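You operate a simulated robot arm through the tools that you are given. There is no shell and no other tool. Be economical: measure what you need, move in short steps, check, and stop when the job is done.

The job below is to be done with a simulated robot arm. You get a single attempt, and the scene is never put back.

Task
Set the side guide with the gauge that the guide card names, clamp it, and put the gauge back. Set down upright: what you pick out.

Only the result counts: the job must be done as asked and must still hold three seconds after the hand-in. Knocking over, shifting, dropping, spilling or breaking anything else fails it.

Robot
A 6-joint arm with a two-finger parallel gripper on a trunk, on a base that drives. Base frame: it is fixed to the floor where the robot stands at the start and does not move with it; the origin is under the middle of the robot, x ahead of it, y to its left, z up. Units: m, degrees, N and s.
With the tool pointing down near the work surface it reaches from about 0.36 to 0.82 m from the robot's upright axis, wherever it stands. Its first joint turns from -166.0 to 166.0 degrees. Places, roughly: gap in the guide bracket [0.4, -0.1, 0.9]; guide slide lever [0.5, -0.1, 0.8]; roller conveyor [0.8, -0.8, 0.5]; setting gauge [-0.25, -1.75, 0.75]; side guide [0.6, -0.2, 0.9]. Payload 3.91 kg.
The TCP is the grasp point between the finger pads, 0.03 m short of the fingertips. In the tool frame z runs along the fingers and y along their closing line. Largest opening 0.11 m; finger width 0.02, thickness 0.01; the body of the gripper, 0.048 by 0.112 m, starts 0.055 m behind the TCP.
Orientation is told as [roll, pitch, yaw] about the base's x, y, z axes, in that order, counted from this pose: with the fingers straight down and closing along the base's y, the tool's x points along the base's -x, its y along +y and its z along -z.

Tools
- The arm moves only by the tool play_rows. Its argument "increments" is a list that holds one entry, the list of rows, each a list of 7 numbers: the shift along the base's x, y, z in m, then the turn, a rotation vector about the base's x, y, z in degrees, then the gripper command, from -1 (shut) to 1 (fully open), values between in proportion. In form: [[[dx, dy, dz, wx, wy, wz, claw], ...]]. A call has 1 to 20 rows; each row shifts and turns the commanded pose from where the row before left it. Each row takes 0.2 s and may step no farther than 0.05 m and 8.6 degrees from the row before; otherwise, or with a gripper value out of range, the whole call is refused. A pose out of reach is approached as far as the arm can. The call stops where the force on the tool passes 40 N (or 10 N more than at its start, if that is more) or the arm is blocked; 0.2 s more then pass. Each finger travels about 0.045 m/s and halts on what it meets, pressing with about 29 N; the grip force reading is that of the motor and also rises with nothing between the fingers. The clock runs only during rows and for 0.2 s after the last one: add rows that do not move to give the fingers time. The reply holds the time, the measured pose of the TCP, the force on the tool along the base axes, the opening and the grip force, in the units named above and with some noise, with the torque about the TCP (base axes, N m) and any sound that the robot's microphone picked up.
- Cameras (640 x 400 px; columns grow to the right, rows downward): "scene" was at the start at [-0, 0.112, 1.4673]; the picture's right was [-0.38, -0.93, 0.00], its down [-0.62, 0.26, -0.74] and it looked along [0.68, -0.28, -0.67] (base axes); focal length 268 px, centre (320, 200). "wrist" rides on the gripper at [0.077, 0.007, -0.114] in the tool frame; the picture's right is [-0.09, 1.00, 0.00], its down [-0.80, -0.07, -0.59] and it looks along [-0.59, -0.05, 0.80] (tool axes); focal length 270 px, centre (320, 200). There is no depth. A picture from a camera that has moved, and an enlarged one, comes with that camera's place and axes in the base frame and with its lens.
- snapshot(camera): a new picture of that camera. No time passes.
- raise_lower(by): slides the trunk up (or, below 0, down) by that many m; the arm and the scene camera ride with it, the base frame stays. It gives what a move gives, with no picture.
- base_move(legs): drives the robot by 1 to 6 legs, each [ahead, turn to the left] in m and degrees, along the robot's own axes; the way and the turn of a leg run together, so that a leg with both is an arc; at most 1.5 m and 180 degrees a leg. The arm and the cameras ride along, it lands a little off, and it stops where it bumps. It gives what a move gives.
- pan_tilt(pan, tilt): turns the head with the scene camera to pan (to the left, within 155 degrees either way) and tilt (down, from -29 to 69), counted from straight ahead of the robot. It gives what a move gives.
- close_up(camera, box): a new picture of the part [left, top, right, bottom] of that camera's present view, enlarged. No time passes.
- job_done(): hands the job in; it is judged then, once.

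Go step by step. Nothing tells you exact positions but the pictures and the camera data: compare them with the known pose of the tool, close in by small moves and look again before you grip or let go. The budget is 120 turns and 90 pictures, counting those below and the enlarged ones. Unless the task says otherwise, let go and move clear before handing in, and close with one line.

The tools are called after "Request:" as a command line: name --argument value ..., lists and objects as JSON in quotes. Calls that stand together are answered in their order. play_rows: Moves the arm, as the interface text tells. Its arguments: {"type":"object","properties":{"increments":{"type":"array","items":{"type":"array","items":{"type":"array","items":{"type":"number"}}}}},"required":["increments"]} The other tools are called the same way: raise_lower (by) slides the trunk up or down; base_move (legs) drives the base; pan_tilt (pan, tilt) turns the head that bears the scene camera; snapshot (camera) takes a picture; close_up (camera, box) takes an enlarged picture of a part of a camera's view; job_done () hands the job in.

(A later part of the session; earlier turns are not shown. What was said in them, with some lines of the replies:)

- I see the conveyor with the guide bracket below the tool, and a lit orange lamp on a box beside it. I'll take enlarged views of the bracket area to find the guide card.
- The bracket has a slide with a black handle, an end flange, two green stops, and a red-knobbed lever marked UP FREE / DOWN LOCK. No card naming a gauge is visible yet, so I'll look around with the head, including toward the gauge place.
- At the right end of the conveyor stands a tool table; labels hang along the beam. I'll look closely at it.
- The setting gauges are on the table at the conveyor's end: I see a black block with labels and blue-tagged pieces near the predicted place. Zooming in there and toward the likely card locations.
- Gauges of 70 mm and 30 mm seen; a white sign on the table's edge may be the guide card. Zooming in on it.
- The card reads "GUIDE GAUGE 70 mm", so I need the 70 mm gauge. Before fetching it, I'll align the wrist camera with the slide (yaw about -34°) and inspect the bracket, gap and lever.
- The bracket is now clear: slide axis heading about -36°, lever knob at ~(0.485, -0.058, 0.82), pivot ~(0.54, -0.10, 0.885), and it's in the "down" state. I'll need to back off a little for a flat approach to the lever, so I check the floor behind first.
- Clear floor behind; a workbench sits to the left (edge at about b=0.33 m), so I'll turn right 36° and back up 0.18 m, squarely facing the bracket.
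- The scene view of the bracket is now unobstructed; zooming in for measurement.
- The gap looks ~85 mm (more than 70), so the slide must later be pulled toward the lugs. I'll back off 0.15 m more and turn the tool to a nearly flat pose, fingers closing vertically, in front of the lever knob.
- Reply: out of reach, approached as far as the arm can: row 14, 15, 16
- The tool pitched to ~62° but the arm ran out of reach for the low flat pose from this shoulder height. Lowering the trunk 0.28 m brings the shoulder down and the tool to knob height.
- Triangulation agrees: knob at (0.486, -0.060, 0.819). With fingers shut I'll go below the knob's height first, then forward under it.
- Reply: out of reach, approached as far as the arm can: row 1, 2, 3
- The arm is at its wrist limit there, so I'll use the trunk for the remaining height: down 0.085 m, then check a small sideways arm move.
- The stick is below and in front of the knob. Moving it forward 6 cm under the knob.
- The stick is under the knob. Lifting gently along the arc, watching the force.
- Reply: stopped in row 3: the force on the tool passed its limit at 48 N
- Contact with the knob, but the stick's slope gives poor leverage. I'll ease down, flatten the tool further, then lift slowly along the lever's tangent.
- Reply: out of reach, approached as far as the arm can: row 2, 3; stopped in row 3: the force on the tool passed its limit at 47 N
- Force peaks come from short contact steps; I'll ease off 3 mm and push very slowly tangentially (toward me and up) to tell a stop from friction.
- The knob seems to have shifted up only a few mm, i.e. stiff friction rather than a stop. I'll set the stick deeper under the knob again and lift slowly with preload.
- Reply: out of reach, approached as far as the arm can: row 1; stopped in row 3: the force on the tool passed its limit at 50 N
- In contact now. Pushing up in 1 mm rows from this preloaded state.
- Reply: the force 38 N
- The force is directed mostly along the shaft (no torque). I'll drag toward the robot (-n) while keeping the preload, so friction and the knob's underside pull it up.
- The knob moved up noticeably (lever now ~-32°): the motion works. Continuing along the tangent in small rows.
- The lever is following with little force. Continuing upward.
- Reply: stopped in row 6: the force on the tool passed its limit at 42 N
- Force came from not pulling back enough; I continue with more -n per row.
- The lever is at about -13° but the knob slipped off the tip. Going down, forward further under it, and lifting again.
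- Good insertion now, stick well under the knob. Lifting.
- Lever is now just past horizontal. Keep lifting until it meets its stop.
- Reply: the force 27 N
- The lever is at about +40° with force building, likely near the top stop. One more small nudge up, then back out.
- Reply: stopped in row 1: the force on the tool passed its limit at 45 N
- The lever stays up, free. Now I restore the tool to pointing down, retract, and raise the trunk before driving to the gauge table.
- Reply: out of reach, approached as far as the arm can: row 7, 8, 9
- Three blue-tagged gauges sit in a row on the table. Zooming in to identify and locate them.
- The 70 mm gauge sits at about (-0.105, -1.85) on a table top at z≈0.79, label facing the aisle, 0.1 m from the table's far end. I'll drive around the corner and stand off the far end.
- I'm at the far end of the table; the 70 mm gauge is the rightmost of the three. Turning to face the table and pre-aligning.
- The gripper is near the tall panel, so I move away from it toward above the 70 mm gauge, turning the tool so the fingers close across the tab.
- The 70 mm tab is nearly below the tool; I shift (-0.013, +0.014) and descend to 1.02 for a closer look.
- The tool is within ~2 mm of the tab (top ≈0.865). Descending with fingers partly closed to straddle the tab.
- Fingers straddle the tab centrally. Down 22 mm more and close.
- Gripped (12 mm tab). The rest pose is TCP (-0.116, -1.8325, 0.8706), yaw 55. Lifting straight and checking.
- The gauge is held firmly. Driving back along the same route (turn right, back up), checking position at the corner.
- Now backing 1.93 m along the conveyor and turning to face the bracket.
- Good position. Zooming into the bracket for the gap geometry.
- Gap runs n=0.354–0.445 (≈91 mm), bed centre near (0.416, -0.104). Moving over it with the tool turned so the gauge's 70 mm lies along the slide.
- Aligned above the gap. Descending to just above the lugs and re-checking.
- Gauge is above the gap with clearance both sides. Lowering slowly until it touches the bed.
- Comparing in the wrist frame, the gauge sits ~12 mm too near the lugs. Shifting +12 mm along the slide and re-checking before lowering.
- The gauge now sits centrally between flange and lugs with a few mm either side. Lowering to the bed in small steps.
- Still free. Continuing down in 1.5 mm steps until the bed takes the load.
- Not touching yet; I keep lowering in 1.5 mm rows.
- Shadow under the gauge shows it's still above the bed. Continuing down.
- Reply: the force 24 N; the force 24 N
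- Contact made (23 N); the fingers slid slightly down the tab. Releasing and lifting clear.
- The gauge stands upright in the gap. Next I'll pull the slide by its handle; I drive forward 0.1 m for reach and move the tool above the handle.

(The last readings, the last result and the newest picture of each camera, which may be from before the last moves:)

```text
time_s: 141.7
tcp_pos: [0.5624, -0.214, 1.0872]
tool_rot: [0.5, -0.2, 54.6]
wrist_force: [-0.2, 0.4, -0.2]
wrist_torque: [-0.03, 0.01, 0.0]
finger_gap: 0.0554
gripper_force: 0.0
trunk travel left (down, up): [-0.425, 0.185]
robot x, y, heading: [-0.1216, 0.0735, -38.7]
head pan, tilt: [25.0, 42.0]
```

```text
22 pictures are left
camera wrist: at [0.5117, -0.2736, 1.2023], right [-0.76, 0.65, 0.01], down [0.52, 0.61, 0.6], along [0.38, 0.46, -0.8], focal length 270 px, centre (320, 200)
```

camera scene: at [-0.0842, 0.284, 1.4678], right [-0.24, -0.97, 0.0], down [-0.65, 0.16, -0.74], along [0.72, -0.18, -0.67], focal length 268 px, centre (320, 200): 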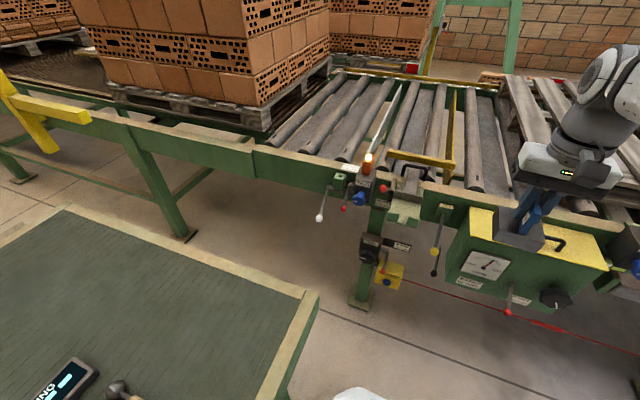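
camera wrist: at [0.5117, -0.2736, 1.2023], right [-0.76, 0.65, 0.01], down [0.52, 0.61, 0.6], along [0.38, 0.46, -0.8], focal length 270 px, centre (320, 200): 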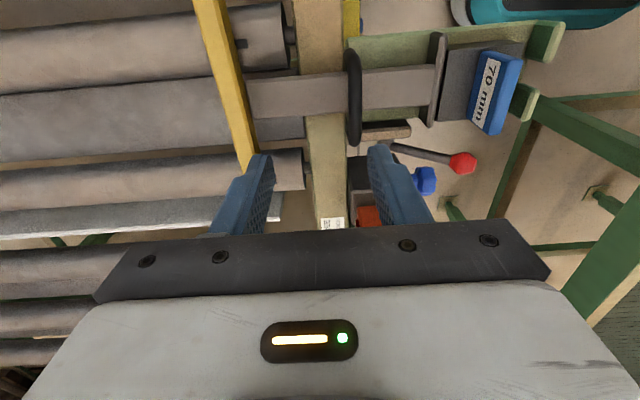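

The handle bar is at n≈0.551 (≈32 mm nearer than the tool). Shifting and descending to look again.

Request:
play_rows --increments '[[[-0.0258, 0.0183, 0, 0, 0, 0, 0], [0, 0, -0.04, 0, 0, 0, 0], [0, 0, -0.04, 0, 0, 0, 0], [0, 0, 0, 0, 0, 0, 0]]]'

Request:
snapshot --camera "wrist"

Request:
close_up --camera "scene" --box '[320, 100, 480, 230]'

```text
time_s: 142.7
tcp_pos: [0.5383, -0.1988, 1.0082]
tool_rot: [0.5, -0.1, 54.6]
wrist_force: [0.6, -0.8, 0.1]
wrist_torque: [-0.03, 0.02, 0.03]
finger_gap: 0.0547
gripper_force: 0.2
trunk travel left (down, up): [-0.425, 0.185]
robot x, y, heading: [-0.1216, 0.0771, -39.2]
head pan, tilt: [25.0, 42.0]
```

```text
21 pictures are left
camera wrist: at [0.4868, -0.2574, 1.1221], right [-0.76, 0.65, 0.01], down [0.52, 0.61, 0.6], along [0.38, 0.46, -0.8], focal length 270 px, centre (320, 200)
```

wrist: 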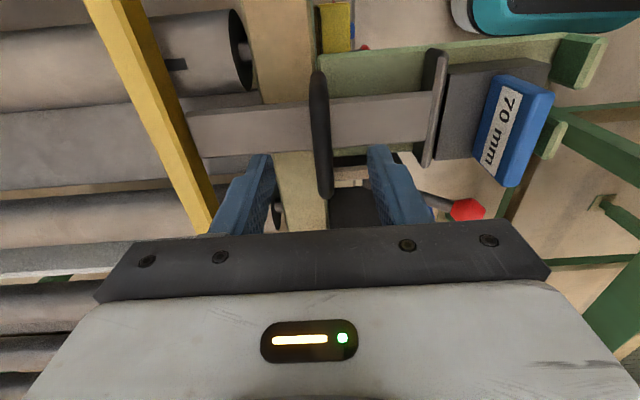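

```text
3.08 times, centred on (400, 165) of scene
camera zoom: at [-0.0054, 0.2203, 1.4678], right [-0.24, -0.97, 0.0], down [-0.65, 0.16, -0.74], along [0.72, -0.18, -0.67], focal length 826 px, centre (74, 308)
```

zoom: 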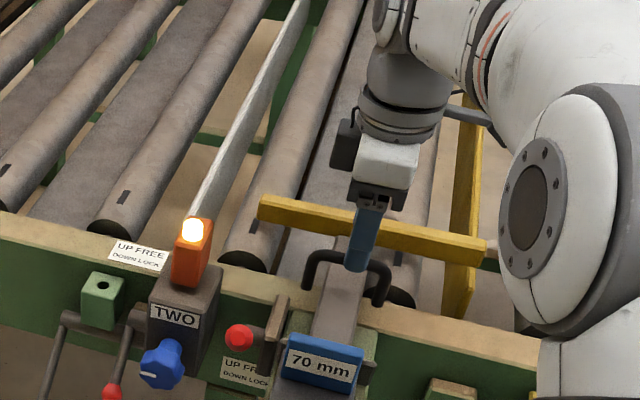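

Handle bar is centred between the fingers. Descending to straddle the bar (tips at ~0.92) and closing on it.

Request:
play_rows --increments '[[[0, 0, -0.02, 0, 0, 0, 0], [0, 0, -0.02, 0, 0, 0, 0], [0, 0, -0.008, 0, 0, 0, 0], [0, 0, -0.006, 0, 0, 0, 0], [0, 0, 0, 0, 0, 0, -0.4], [0, 0, 0, 0, 0, 0, -0.7], [0, 0, 0, 0, 0, 0, -1], [0, 0, 0, 0, 0, 0, -1], [0, 0, 0, 0, 0, 0, -1]]]'

Request:
snapshot --camera "wrist"

```text
time_s: 144.7
tcp_pos: [0.535, -0.1995, 0.9543]
tool_rot: [0.5, -0.3, 54.6]
wrist_force: [-3.6, 0.7, -2.5]
wrist_torque: [-0.1, 0.05, -0.39]
finger_gap: 0.0118
gripper_force: 45.2
trunk travel left (down, up): [-0.425, 0.185]
robot x, y, heading: [-0.1234, 0.0723, -38.9]
head pan, tilt: [25.0, 42.0]
```

```text
19 pictures are left
camera wrist: at [0.4856, -0.2575, 1.0684], right [-0.76, 0.65, 0.01], down [0.52, 0.61, 0.6], along [0.38, 0.46, -0.8], focal length 270 px, centre (320, 200)
```

wrist: 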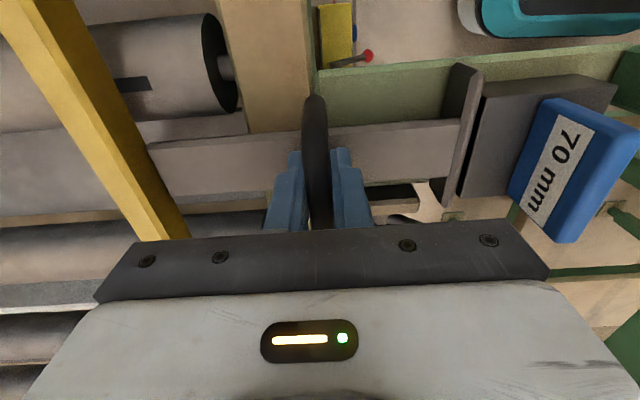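

Gripping the handle. Pulling it slowly toward the lugs in 1.5 mm rows, watching the force.

Request:
play_rows --increments '[[[-0.00122, 0.00087, 0, 0, 0, 0, -1], [-0.00122, 0.00087, 0, 0, 0, 0, -1], [-0.00122, 0.00087, 0, 0, 0, 0, -1], [-0.00122, 0.00087, 0, 0, 0, 0, -1], [-0.00122, 0.00087, 0, 0, 0, 0, -1], [-0.00122, 0.00087, 0, 0, 0, 0, -1]]]'

```text
time_s: 146.1
tcp_pos: [0.5285, -0.1943, 0.9528]
tool_rot: [0.5, -0.3, 54.6]
wrist_force: [0.8, -4.3, 0.0]
wrist_torque: [-0.47, 0.35, -0.41]
finger_gap: 0.0118
gripper_force: 44.2
trunk travel left (down, up): [-0.425, 0.185]
robot x, y, heading: [-0.1222, 0.0761, -39.1]
head pan, tilt: [25.0, 42.0]
```

The slide moves freely (~4 N). Continuing.

Request:
play_rows --increments '[[[-0.00122, 0.00087, 0, 0, 0, 0, -1], [-0.00122, 0.00087, 0, 0, 0, 0, -1], [-0.00122, 0.00087, 0, 0, 0, 0, -1], [-0.00122, 0.00087, 0, 0, 0, 0, -1], [-0.00122, 0.00087, 0, 0, 0, 0, -1]]]'

Request:
close_up --camera "scene" --box '[360, 175, 456, 235]'

```text
time_s: 147.3
tcp_pos: [0.5228, -0.1896, 0.9546]
tool_rot: [0.6, -0.3, 54.6]
wrist_force: [-1.1, -5.5, -5.7]
wrist_torque: [0.35, -0.27, -0.38]
finger_gap: 0.0116
gripper_force: 44.6
trunk travel left (down, up): [-0.425, 0.185]
robot x, y, heading: [-0.1196, 0.0724, -38.9]
head pan, tilt: [25.0, 42.0]
```

```text
6.67 times, centred on (408, 205) of scene
camera zoom: at [-0.0045, 0.2189, 1.4678], right [-0.24, -0.97, 0.0], down [-0.65, 0.16, -0.74], along [0.72, -0.18, -0.67], focal length 1790 px, centre (-267, 167)
```

zoom: 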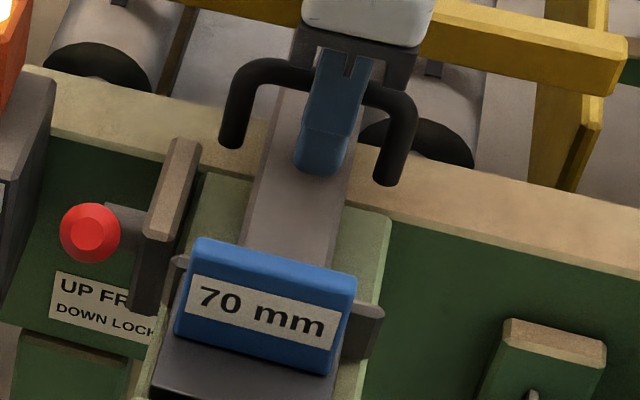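

No firm stop yet. Continuing in short batches.

Request:
play_rows --increments '[[[-0.00122, 0.00087, 0, 0, 0, 0, -1], [-0.00122, 0.00087, 0, 0, 0, 0, -1], [-0.00122, 0.00087, 0, 0, 0, 0, -1]]]'

Request:
play_rows --increments '[[[-0.0008, 0.0006, 0, 0, 0, 0, -1], [-0.0008, 0.0006, 0, 0, 0, 0, -1], [-0.0008, 0.0006, 0, 0, 0, 0, -1]]]'

```text
time_s: 148.1
tcp_pos: [0.5196, -0.1871, 0.9546]
tool_rot: [0.6, -0.2, 54.6]
wrist_force: [-1.0, -7.0, -6.5]
wrist_torque: [0.3, -0.21, -0.45]
finger_gap: 0.0116
gripper_force: 45.0
trunk travel left (down, up): [-0.425, 0.185]
robot x, y, heading: [-0.1252, 0.0745, -39.3]
head pan, tilt: [25.0, 42.0]
```

```text
time_s: 148.9
tcp_pos: [0.5172, -0.1851, 0.9546]
tool_rot: [0.6, -0.3, 54.5]
wrist_force: [-1.3, -9.2, -8.0]
wrist_torque: [0.01, 0.01, -0.42]
finger_gap: 0.0118
gripper_force: 45.0
trunk travel left (down, up): [-0.425, 0.185]
robot x, y, heading: [-0.1222, 0.0749, -39.2]
head pan, tilt: [25.0, 42.0]
```

Slight sideways loading: I correct the direction a bit and continue until the gauge is pinched.

Request:
play_rows --increments '[[[-0.0018, 0.0002, 0, 0, 0, 0, -1], [-0.0009, 0.0005, 0, 0, 0, 0, -1], [-0.0009, 0.0005, 0, 0, 0, 0, -1], [-0.0009, 0.0005, 0, 0, 0, 0, -1]]]'

Request:
snapshot --camera "wrist"

```text
time_s: 149.9
tcp_pos: [0.5155, -0.1842, 0.9552]
tool_rot: [0.4, -0.4, 54.6]
wrist_force: [27.3, -16.2, 4.7]
wrist_torque: [-0.76, 0.88, -0.35]
finger_gap: 0.0118
gripper_force: 44.5
trunk travel left (down, up): [-0.425, 0.185]
robot x, y, heading: [-0.1227, 0.0728, -39.2]
head pan, tilt: [25.0, 42.0]
```

```text
17 pictures are left
camera wrist: at [0.4653, -0.243, 1.0683], right [-0.76, 0.65, 0.01], down [0.52, 0.61, 0.6], along [0.39, 0.46, -0.8], focal length 270 px, centre (320, 200)
```

wrist: 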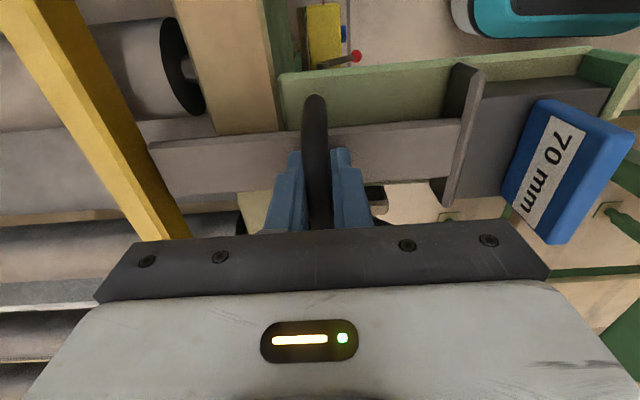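

The gauge is pinched between flange and lugs (≈31 N along the slide). I release the handle, rise, and move above the lever knob with fingers part-open so that one finger can press it down.

Request:
play_rows --increments '[[[0, 0, 0, 0, 0, 0, -0.6], [0, 0, 0, 0, 0, 0, -0.2], [0, 0, 0, 0, 0, 0, 0.09], [0, 0, 0, 0, 0, 0, 0.09], [0, 0, 0.02, 0, 0, 0, 0.09], [0, 0, 0.04, 0, 0, 0, 0.09], [0, 0, 0.05, 0, 0, 0, 0.09], [-0.0111, 0.0285, 0, 0, 0, 0, 0.09], [-0.0111, 0.0285, 0, 0, 0, 0, 0.09], [-0.0111, 0.0285, 0, 0, 0, 0, 0.09], [-0.0111, 0.0285, 0, 0, 0, 0, 0.09], [-0.0111, 0.0285, 0, 0, 0, 0, 0.09], [0, 0, 0, 0, 0, 0, 0.09]]]'

Request:
snapshot --camera "wrist"

Request:
close_up --camera "scene" --box '[340, 140, 468, 240]'

```text
time_s: 152.7
tcp_pos: [0.4557, -0.0406, 1.063]
tool_rot: [0.5, -0.2, 54.5]
wrist_force: [-0.2, 1.3, 0.0]
wrist_torque: [-0.04, 0.01, 0.01]
finger_gap: 0.0598
gripper_force: 0.1
trunk travel left (down, up): [-0.425, 0.185]
robot x, y, heading: [-0.1238, 0.0742, -38.9]
head pan, tilt: [25.0, 42.0]
```

```text
16 pictures are left
camera wrist: at [0.406, -0.0988, 1.1774], right [-0.76, 0.65, 0.01], down [0.52, 0.61, 0.6], along [0.38, 0.46, -0.8], focal length 270 px, centre (320, 200)
```

wrist: 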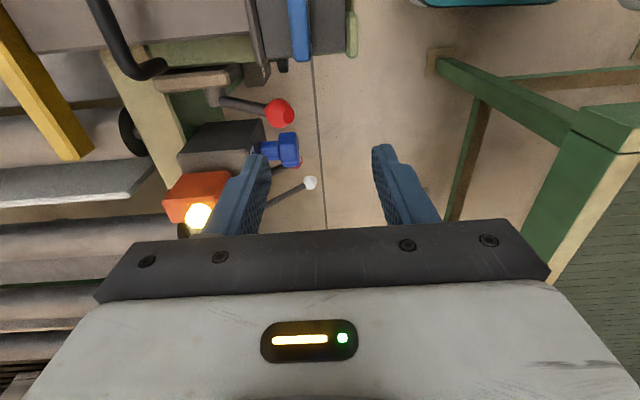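

```text
4.00 times, centred on (404, 190) of scene
camera zoom: at [-0.0052, 0.2204, 1.4678], right [-0.24, -0.97, 0.0], down [-0.65, 0.16, -0.74], along [0.72, -0.18, -0.67], focal length 1074 px, centre (-16, 240)
```

zoom: 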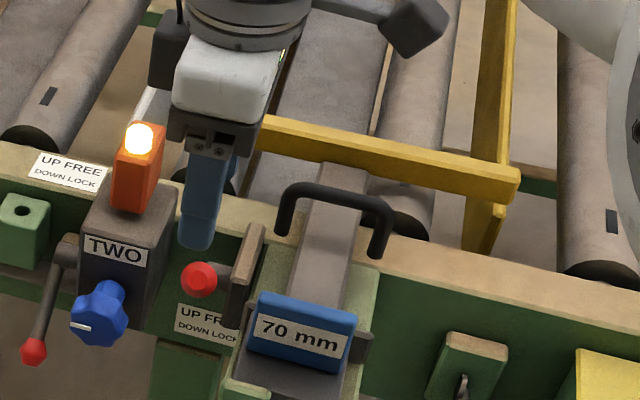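

Knob measured at about (0.483, -0.063, 0.942), and the far finger is above it. Pressing down along the arc, first half.

Request:
play_rows --increments '[[[0.004, -0.003, -0.04, 0, 0, 0, 0.09], [0, 0, -0.025, 0, 0, 0, 0.09], [0, 0, -0.008, 0, 0, 0, 0.09], [-0.0025, 0.0018, -0.005, 0, 0, 0, 0.09], [-0.0025, 0.0018, -0.005, 0, 0, 0, 0.09], [-0.0025, 0.0018, -0.005, 0, 0, 0, 0.09], [-0.002, 0.0014, -0.005, 0, 0, 0, 0.09], [-0.002, 0.0014, -0.005, 0, 0, 0, 0.09], [-0.0015, 0.001, -0.005, 0, 0, 0, 0.09], [-0.001, 0.0008, -0.005, 0, 0, 0, 0.09], [-0.001, 0.0008, -0.005, 0, 0, 0, 0.09]]]'

Request:
snapshot --camera "wrist"

```text
time_s: 155.1
tcp_pos: [0.446, -0.0302, 0.9516]
tool_rot: [0.5, -0.3, 54.7]
wrist_force: [0.0, -0.1, 1.4]
wrist_torque: [-0.02, 0.0, -0.03]
finger_gap: 0.0597
gripper_force: 0.0
trunk travel left (down, up): [-0.425, 0.185]
robot x, y, heading: [-0.1198, 0.0734, -39.0]
head pan, tilt: [25.0, 42.0]
```

```text
14 pictures are left
camera wrist: at [0.3963, -0.0908, 1.0652], right [-0.76, 0.65, 0.01], down [0.52, 0.61, 0.6], along [0.38, 0.46, -0.8], focal length 270 px, centre (320, 200)
```

wrist: 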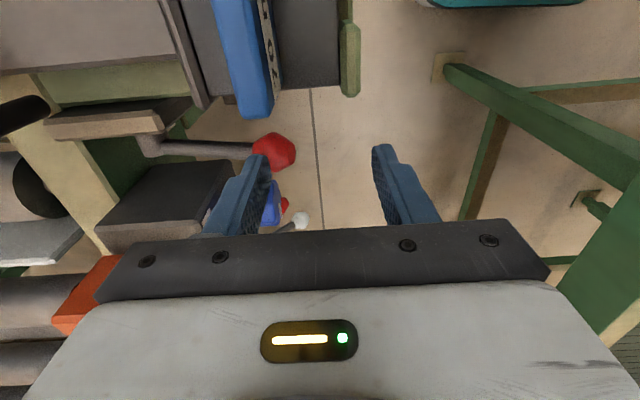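

The lever has come down to about +13° with the finger on the knob. Continuing down the rest of the arc.

Request:
play_rows --increments '[[[-0.0012, 0.0009, -0.0058, 0, 0, 0, 0.09], [-0.0012, 0.0009, -0.0058, 0, 0, 0, 0.09], [-0.0008, 0.0006, -0.0058, 0, 0, 0, 0.09], [0, 0, -0.0058, 0, 0, 0, 0.09], [0, 0, -0.0058, 0, 0, 0, 0.09], [0, 0, -0.0058, 0, 0, 0, 0.09], [0.0008, -0.0006, -0.0058, 0, 0, 0, 0.09], [0.0008, -0.0006, -0.0058, 0, 0, 0, 0.09], [0.001, -0.0007, -0.0058, 0, 0, 0, 0.09], [0.002, -0.0014, -0.0058, 0, 0, 0, 0.09], [0.002, -0.0014, -0.0058, 0, 0, 0, 0.09], [0.002, -0.0014, -0.0058, 0, 0, 0, 0.09]]]'

Request:
snapshot --camera "wrist"

```text
time_s: 157.7
tcp_pos: [0.4511, -0.0367, 0.8827]
tool_rot: [0.4, -0.2, 54.5]
wrist_force: [0.1, 0.0, 0.0]
wrist_torque: [-0.03, -0.03, 0.01]
finger_gap: 0.06
gripper_force: 0.0
trunk travel left (down, up): [-0.425, 0.185]
robot x, y, heading: [-0.1196, 0.0719, -39.0]
head pan, tilt: [25.0, 42.0]
```

```text
13 pictures are left
camera wrist: at [0.4015, -0.0952, 0.9964], right [-0.76, 0.65, 0.01], down [0.52, 0.61, 0.6], along [0.38, 0.46, -0.8], focal length 270 px, centre (320, 200)
```

wrist: 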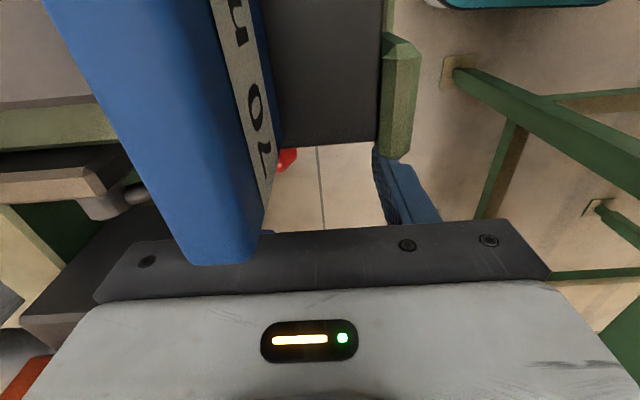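

The lever is around -25°, but the wrist camera is getting close to the gauge tab. I'll lean the tool 12° away (camera up), then press the last bit.

Request:
play_rows --increments '[[[0.0017, 0.0024, 0.001, -4.9, 3.5, 0, 0.09], [0.0017, 0.0024, 0.001, -4.9, 3.5, 0, 0.09], [0.0022, -0.0016, -0.0042, 0, 0, 0, 0.09], [0.0022, -0.0016, -0.0042, 0, 0, 0, 0.09], [0.0022, -0.0016, -0.0042, 0, 0, 0, 0.09], [0.0022, -0.0016, -0.0042, 0, 0, 0, 0.09], [0.0022, -0.0016, -0.0042, 0, 0, 0, 0.09]]]'

Request:
close_up --camera "scene" --box '[340, 150, 468, 250]'

```text
time_s: 159.3
tcp_pos: [0.4636, -0.0387, 0.8646]
tool_rot: [0.6, 11.8, 54.5]
wrist_force: [-3.1, 2.4, 6.5]
wrist_torque: [-0.13, -0.12, -0.04]
finger_gap: 0.0579
gripper_force: 0.3
trunk travel left (down, up): [-0.425, 0.185]
robot x, y, heading: [-0.1179, 0.0764, -39.0]
head pan, tilt: [25.0, 42.0]
```

```text
4.00 times, centred on (404, 200) of scene
camera zoom: at [-0.0063, 0.2208, 1.468], right [-0.24, -0.97, 0.0], down [-0.65, 0.16, -0.74], along [0.72, -0.18, -0.67], focal length 1074 px, centre (-16, 200)
```

zoom: 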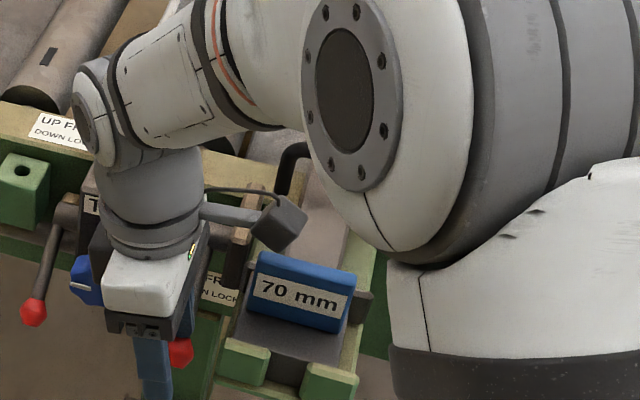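

The knob appears close to its fully down place. Pressing a little more until it's firm against the stop.

Request:
play_rows --increments '[[[0.001, -0.0007, -0.0015, 0, 0, 0, 0.09], [0.001, -0.0007, -0.0015, 0, 0, 0, 0.09], [0.001, -0.0007, -0.0015, 0, 0, 0, 0.09], [0.001, -0.0007, -0.0015, 0, 0, 0, 0.09]]]'

```text
time_s: 160.2
tcp_pos: [0.466, -0.039, 0.8641]
tool_rot: [0.1, 11.7, 54.6]
wrist_force: [-14.3, 5.1, 20.2]
wrist_torque: [-0.4, -0.11, -0.24]
finger_gap: 0.0525
gripper_force: 0.0
trunk travel left (down, up): [-0.425, 0.185]
robot x, y, heading: [-0.1226, 0.0746, -39.0]
head pan, tilt: [25.0, 42.0]
stopped in row 4: the force on the tool passed its limit at 43 N (the readings are from after the stop); the commanded pose is now the measured one
```

Firm stop reached: the lever is fully down. Backing straight up, un-tilting, and checking lever, slide and gauge.

Request:
play_rows --increments '[[[-0.002, 0.002, 0.01, 0, 0, 0, 0.09], [0, 0, 0.03, 0, 0, 0, 0.09], [0, 0, 0.04, 0, 0, 0, 0.09], [0, 0, 0.04, 0, 0, 0, 0.09], [0, 0, 0.04, 4.9, -3.5, 0, 0.09], [0, 0, 0.04, 4.9, -3.5, 0, 0.09], [0, 0, 0, 0, 0, 0, 0.09]]]'

Request:
snapshot --camera "wrist"

Request:
close_up --camera "scene" --box '[340, 150, 468, 250]'

```text
time_s: 161.8
tcp_pos: [0.4672, -0.0417, 1.0617]
tool_rot: [0.3, -0.4, 54.6]
wrist_force: [0.3, 0.1, -0.1]
wrist_torque: [0.01, 0.0, 0.04]
finger_gap: 0.06
gripper_force: 0.0
trunk travel left (down, up): [-0.425, 0.185]
robot x, y, heading: [-0.1217, 0.0742, -39.1]
head pan, tilt: [25.0, 42.0]
```

```text
11 pictures are left
camera wrist: at [0.4163, -0.0994, 1.176], right [-0.76, 0.65, 0.01], down [0.52, 0.61, 0.6], along [0.39, 0.46, -0.8], focal length 270 px, centre (320, 200)
```

wrist: 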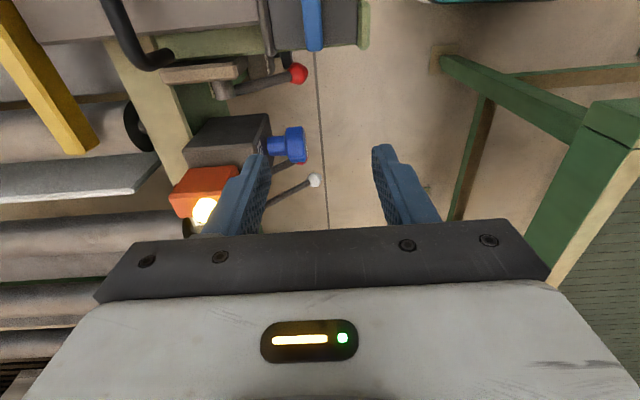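

```text
4.00 times, centred on (404, 200) of scene
camera zoom: at [-0.0054, 0.2201, 1.4678], right [-0.24, -0.97, 0.0], down [-0.65, 0.16, -0.74], along [0.72, -0.18, -0.67], focal length 1074 px, centre (-16, 200)
```

zoom: 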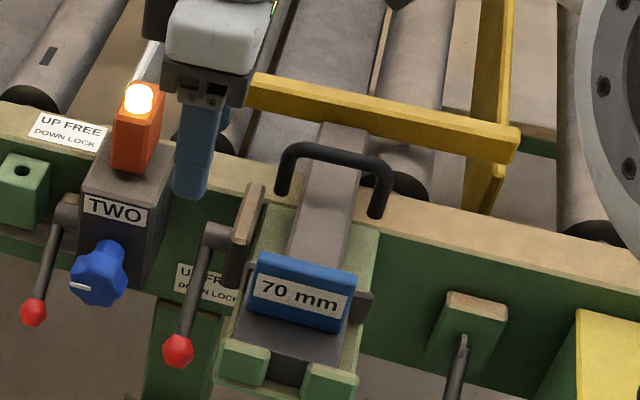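

Lever is down, slide clamped, and the gauge sits flush. Now moving above the gauge tab to take it out.

Request:
play_rows --increments '[[[-0.0238, -0.0341, 0, 0, 0, 0, 0.09], [-0.0237, -0.0341, 0, 0, 0, 0, 0.09], [0, 0, -0.03, 0, 0, 0, 0.09], [0, 0, 0, 0, 0, 0, 0.09]]]'

Request:
snapshot --camera "wrist"

```text
time_s: 162.8
tcp_pos: [0.4202, -0.1061, 1.03]
tool_rot: [0.3, -0.2, 54.6]
wrist_force: [0.0, 0.0, -0.2]
wrist_torque: [0.02, 0.01, 0.04]
finger_gap: 0.0602
gripper_force: 0.1
trunk travel left (down, up): [-0.425, 0.185]
robot x, y, heading: [-0.1208, 0.0736, -39.0]
head pan, tilt: [25.0, 42.0]
```

```text
9 pictures are left
camera wrist: at [0.3698, -0.1654, 1.1438], right [-0.76, 0.65, 0.01], down [0.52, 0.61, 0.6], along [0.38, 0.46, -0.8], focal length 270 px, centre (320, 200)
```

wrist: 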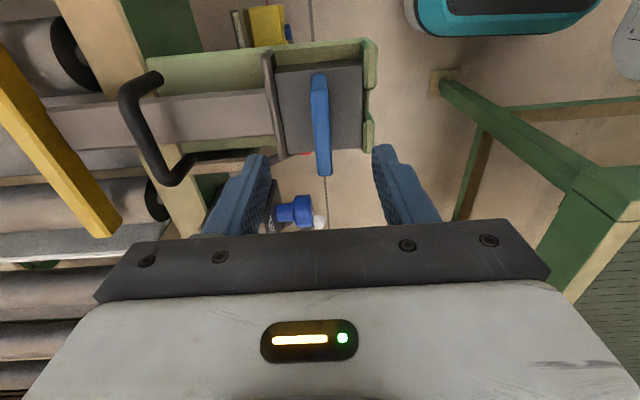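

The gauge is snug between flange and lugs, and the tab is centred under the tool. Descending to the same grip height as at pick-up and closing.

Request:
play_rows --increments '[[[0, -0.001, -0.03, 0, 0, 0, 0.09], [0, 0, -0.02, 0, 0, 0, 0.09], [0, 0, -0.02, 0, 0, 0, 0.09], [0, 0, 0, 0, 0, 0, -0.3], [0, 0, 0, 0, 0, 0, -0.6], [0, 0, 0, 0, 0, 0, -0.8], [0, 0, 0, 0, 0, 0, -1], [0, 0, 0, 0, 0, 0, -1], [0, 0, 0, 0, 0, 0, -1]]]'

```text
time_s: 164.8
tcp_pos: [0.4194, -0.1057, 0.9618]
tool_rot: [0.4, -0.3, 54.6]
wrist_force: [-11.1, 8.5, -0.4]
wrist_torque: [0.32, 0.55, -0.37]
finger_gap: 0.0117
gripper_force: 29.2
trunk travel left (down, up): [-0.425, 0.185]
robot x, y, heading: [-0.1245, 0.0716, -39.2]
head pan, tilt: [25.0, 42.0]
```

Gripped; a 14 N side load shows the tool is ~1–2 mm off centre. Relieving it before lifting.

Request:
play_rows --increments '[[[-0.0008, 0.0006, 0, 0, 0, 0, -1], [-0.0008, 0.0006, 0, 0, 0, 0, -1], [0, 0, 0, 0, 0, 0, -1]]]'

```text
time_s: 165.6
tcp_pos: [0.4187, -0.107, 0.9618]
tool_rot: [0.1, -0.4, 54.6]
wrist_force: [-3.1, 0.7, 1.1]
wrist_torque: [-0.17, 0.11, -0.15]
finger_gap: 0.0118
gripper_force: 28.7
trunk travel left (down, up): [-0.425, 0.185]
robot x, y, heading: [-0.1195, 0.0787, -39.1]
head pan, tilt: [25.0, 42.0]
```

Side load gone. Lifting straight up slowly out of the gap.

Request:
play_rows --increments '[[[0, 0, 0.003, 0, 0, 0, -1], [0, 0, 0.004, 0, 0, 0, -1], [0, 0, 0.006, 0, 0, 0, -1], [0, 0, 0.01, 0, 0, 0, -1], [0, 0, 0.015, 0, 0, 0, -1], [0, 0, 0.03, 0, 0, 0, -1], [0, 0, 0.04, 0, 0, 0, -1], [0, 0, 0.04, 0, 0, 0, -1], [0, 0, 0.04, 0, 0, 0, -1], [0, 0, 0, 0, 0, 0, -1]]]'

Request:
snapshot --camera "wrist"

```text
time_s: 167.8
tcp_pos: [0.4192, -0.1049, 1.1475]
tool_rot: [0.3, -0.3, 54.6]
wrist_force: [0.3, -0.3, -3.7]
wrist_torque: [-0.01, 0.01, 0.01]
finger_gap: 0.0117
gripper_force: 29.1
trunk travel left (down, up): [-0.425, 0.185]
robot x, y, heading: [-0.124, 0.0758, -38.8]
head pan, tilt: [25.0, 42.0]
```

```text
8 pictures are left
camera wrist: at [0.3678, -0.1631, 1.2619], right [-0.76, 0.65, 0.01], down [0.52, 0.61, 0.6], along [0.38, 0.46, -0.8], focal length 270 px, centre (320, 200)
```

wrist: 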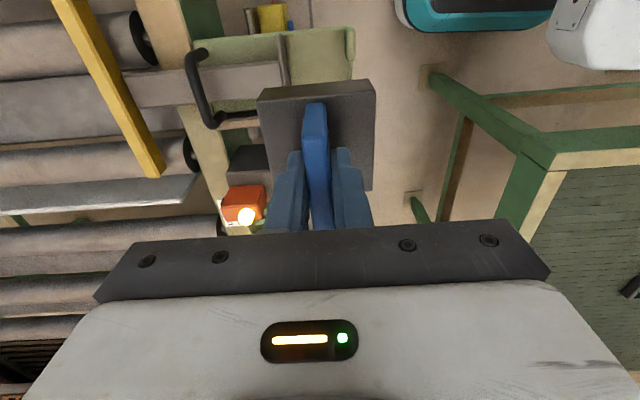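

Gauge held exactly as before. Retracting and driving back toward the gauge table.

Request:
play_rows --increments '[[[-0.0175, -0.0094, 0.001, 0, 0, -8.59, -1], [-0.0175, -0.0094, 0.001, 0, 0, -8.59, -1], [-0.0175, -0.0094, 0.001, 0, 0, -8.59, -1], [-0.0175, -0.0094, 0.001, 0, 0, -8.59, -1], [-0.0175, -0.0094, 0.001, 0, 0, -8.59, -1], [-0.0175, -0.0094, 0.001, 0, 0, -8.59, -1], [-0.0175, -0.0094, 0.001, 0, 0, -8.59, -1], [-0.0175, -0.0094, 0.001, 0, 0, -8.59, -1], [-0.0175, -0.0094, 0.001, 0, 0, -8.59, -1], [-0.0175, -0.0094, 0.001, 0, 0, -8.59, -1], [-0.0175, -0.0094, 0.001, 0, 0, -8.59, -1], [0, 0, 0, 0, 0, 0, -1]]]'

Request:
base_move --legs '[[-0.15, 0], [0, -83.3]]'

```text
time_s: 170.4
tcp_pos: [0.2255, -0.2084, 1.16]
tool_rot: [0.3, -0.3, -40.0]
wrist_force: [-0.3, 1.0, -3.7]
wrist_torque: [0.02, -0.03, 0.0]
finger_gap: 0.0117
gripper_force: 29.0
trunk travel left (down, up): [-0.425, 0.185]
robot x, y, heading: [-0.1246, 0.075, -39.2]
head pan, tilt: [25.0, 42.0]
```

```text
time_s: 175.3
tcp_pos: [-0.4726, -0.2161, 1.1589]
tool_rot: [0.2, -0.4, -122.2]
wrist_force: [0.6, 0.7, -3.3]
wrist_torque: [0.01, 0.0, -0.01]
finger_gap: 0.0119
gripper_force: 28.7
trunk travel left (down, up): [-0.425, 0.185]
robot x, y, heading: [-0.2194, 0.1577, -120.9]
head pan, tilt: [25.0, 42.0]
```

Good. Driving along the aisle to the corner point.

Request:
base_move --legs '[[0, -2.1], [1.0, 0], [0.957, 0]]'

```text
time_s: 185.4
tcp_pos: [-1.5544, -1.8377, 1.1595]
tool_rot: [0.3, -0.3, -124.7]
wrist_force: [0.1, -0.7, -3.8]
wrist_torque: [0.0, 0.01, -0.02]
finger_gap: 0.0118
gripper_force: 28.9
trunk travel left (down, up): [-0.425, 0.185]
robot x, y, heading: [-1.2867, -1.4775, -123.6]
head pan, tilt: [25.0, 42.0]
```

At the corner. Driving to the standing place at the table's far end and turning to face it.

Request:
base_move --legs '[[0, 71.7], [0.958, 0], [0, 107.5]]'

Request:
pan_tilt --pan 25 --tilt 42

```text
time_s: 198.0
tcp_pos: [-0.4174, -1.8827, 1.1594]
tool_rot: [0.3, -0.2, 53.7]
wrist_force: [-0.2, -0.9, -3.5]
wrist_torque: [-0.05, 0.01, -0.01]
finger_gap: 0.0118
gripper_force: 29.1
trunk travel left (down, up): [-0.425, 0.185]
robot x, y, heading: [-0.6767, -2.2508, 54.5]
head pan, tilt: [25.0, 42.0]
```

```text
time_s: 198.6
tcp_pos: [-0.4165, -1.8843, 1.1594]
tool_rot: [0.3, -0.3, 53.7]
wrist_force: [0.4, 0.4, -2.3]
wrist_torque: [0.02, -0.01, -0.02]
finger_gap: 0.0118
gripper_force: 28.9
trunk travel left (down, up): [-0.425, 0.185]
robot x, y, heading: [-0.6736, -2.2504, 54.5]
head pan, tilt: [25.0, 42.0]
```

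Moving over the gauge's original spot and down to 0.93 for a check.

Request:
play_rows --increments '[[[0.043, 0.0073, 0, 0, 0, 0.65, -1], [0.043, 0.0073, 0, 0, 0, 0.65, -1], [0.043, 0.0073, 0, 0, 0, 0, -1], [0.043, 0.0073, 0, 0, 0, 0, -1], [0.043, 0.0073, 0, 0, 0, 0, -1], [0.043, 0.0073, 0, 0, 0, 0, -1], [0.0425, 0.008, 0, 0, 0, 0, -1], [0, 0, -0.04, 0, 0, 0, -1], [0, 0, -0.045, 0, 0, 0, -1], [0, 0, -0.045, 0, 0, 0, -1], [0, 0, -0.045, 0, 0, 0, -1], [0, 0, -0.045, 0, 0, 0, -1], [0, 0, 0, 0, 0, 0, -1]]]'

Request:
snapshot --camera "wrist"

```text
time_s: 201.4
tcp_pos: [-0.1193, -1.8334, 0.9387]
tool_rot: [0.3, -0.3, 54.9]
wrist_force: [-0.2, 0.1, -4.3]
wrist_torque: [0.0, 0.03, -0.02]
finger_gap: 0.0117
gripper_force: 29.5
trunk travel left (down, up): [-0.425, 0.185]
robot x, y, heading: [-0.6767, -2.2528, 54.5]
head pan, tilt: [25.0, 42.0]
```

```text
7 pictures are left
camera wrist: at [-0.169, -1.8915, 1.0528], right [-0.77, 0.64, 0.01], down [0.52, 0.61, 0.6], along [0.38, 0.46, -0.8], focal length 270 px, centre (320, 200)
```

wrist: 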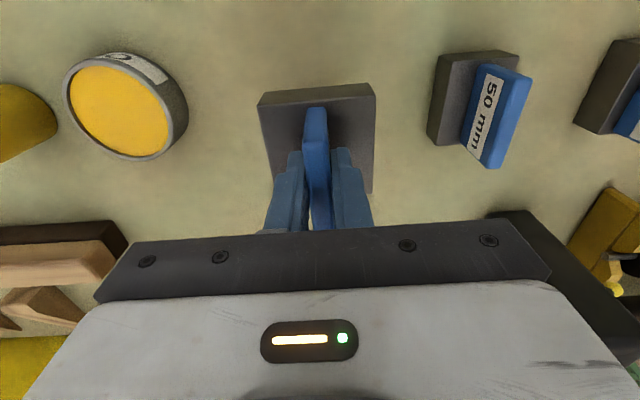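

Spot is clear and matches the original. Lowering, slowly at the end.

Request:
play_rows --increments '[[[0.003, 0.001, -0.03, 0, 0, 0, -1], [0, 0, -0.025, 0, 0, 0, -1], [0, 0, -0.005, 0, 0, 0, -1], [0, 0, 0, 0, 0, 0, -1]]]'

Request:
play_rows --increments '[[[0, 0, -0.0015, 0, 0, 0, -1], [0, 0, -0.0015, 0, 0, 0, -1], [0, 0, -0.0015, 0, 0, 0, -1], [0, 0, 0, 0, 0, 0, -1]]]'

```text
time_s: 202.4
tcp_pos: [-0.1135, -1.8321, 0.8786]
tool_rot: [0.4, -0.3, 54.9]
wrist_force: [0.5, -0.1, -3.7]
wrist_torque: [-0.02, 0.0, 0.0]
finger_gap: 0.012
gripper_force: 28.7
trunk travel left (down, up): [-0.425, 0.185]
robot x, y, heading: [-0.6824, -2.2507, 54.2]
head pan, tilt: [25.0, 42.0]
```

```text
time_s: 203.4
tcp_pos: [-0.1153, -1.8309, 0.8748]
tool_rot: [0.3, -0.3, 54.9]
wrist_force: [-0.2, -0.3, -3.4]
wrist_torque: [-0.01, 0.0, -0.03]
finger_gap: 0.0119
gripper_force: 29.2
trunk travel left (down, up): [-0.425, 0.185]
robot x, y, heading: [-0.6769, -2.2491, 54.6]
head pan, tilt: [25.0, 42.0]
```

Request:
play_rows --increments '[[[0, 0, -0.0012, 0, 0, 0, -1], [0, 0, -0.0012, 0, 0, 0, -1], [0, 0, -0.0012, 0, 0, 0, -1], [0, 0, 0, 0, 0, 0, -1]]]'

```text
time_s: 204.4
tcp_pos: [-0.1145, -1.8308, 0.874]
tool_rot: [0.1, -0.5, 55.0]
wrist_force: [-0.8, 2.4, 15.0]
wrist_torque: [-0.6, -0.05, -0.06]
finger_gap: 0.0121
gripper_force: 28.7
trunk travel left (down, up): [-0.425, 0.185]
robot x, y, heading: [-0.6783, -2.2501, 54.4]
head pan, tilt: [25.0, 42.0]
```

The gauge touches the table (15 N). Opening the fingers and rising clear.

Request:
play_rows --increments '[[[0, 0, 0.0005, 0, 0, 0, -0.7], [0, 0, 0, 0, 0, 0, -0.4], [0, 0, 0, 0, 0, 0, -0.2], [0, 0, 0, 0, 0, 0, -0.2], [0, 0, 0.02, 0, 0, 0, -0.2], [0, 0, 0.04, 0, 0, 0, -0.2], [0, 0, 0.045, 0, 0, 0, -0.2], [0, 0, 0.045, 0, 0, 0, -0.2], [0, 0, 0.045, 0, 0, 0, -0.2]]]'

Request:
snapshot --camera "wrist"

```text
time_s: 206.4
tcp_pos: [-0.1119, -1.8305, 1.0677]
tool_rot: [0.2, -0.3, 55.0]
wrist_force: [0.1, 0.6, -0.6]
wrist_torque: [0.01, 0.0, 0.0]
finger_gap: 0.0441
gripper_force: 0.0
trunk travel left (down, up): [-0.425, 0.185]
robot x, y, heading: [-0.6768, -2.2489, 54.3]
head pan, tilt: [25.0, 42.0]
```

```text
6 pictures are left
camera wrist: at [-0.1617, -1.8902, 1.1808], right [-0.77, 0.64, 0.01], down [0.52, 0.61, 0.6], along [0.38, 0.46, -0.8], focal length 270 px, centre (320, 200)
```

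wrist: 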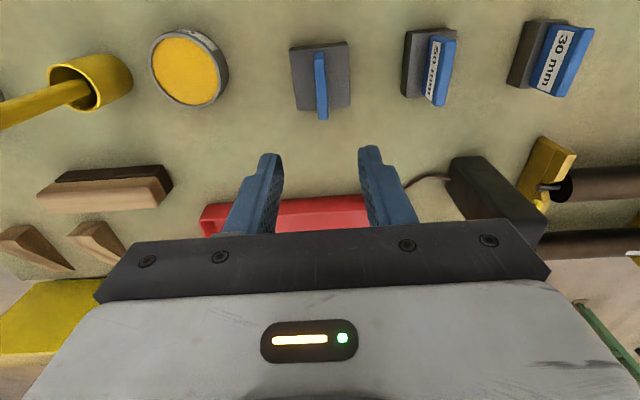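

The 70 mm gauge stands upright in its place, all neighbours untouched, the guide is set and the lever is down. Handing in.

Request:
job_done

```text
The job is handed in.
```

I set the side guide with the 70 mm gauge named on the guide card, pushed the clamp lever down to its stop, and put the gauge back upright in its place. I did not pull on the slide afterwards to check that the clamp holds.
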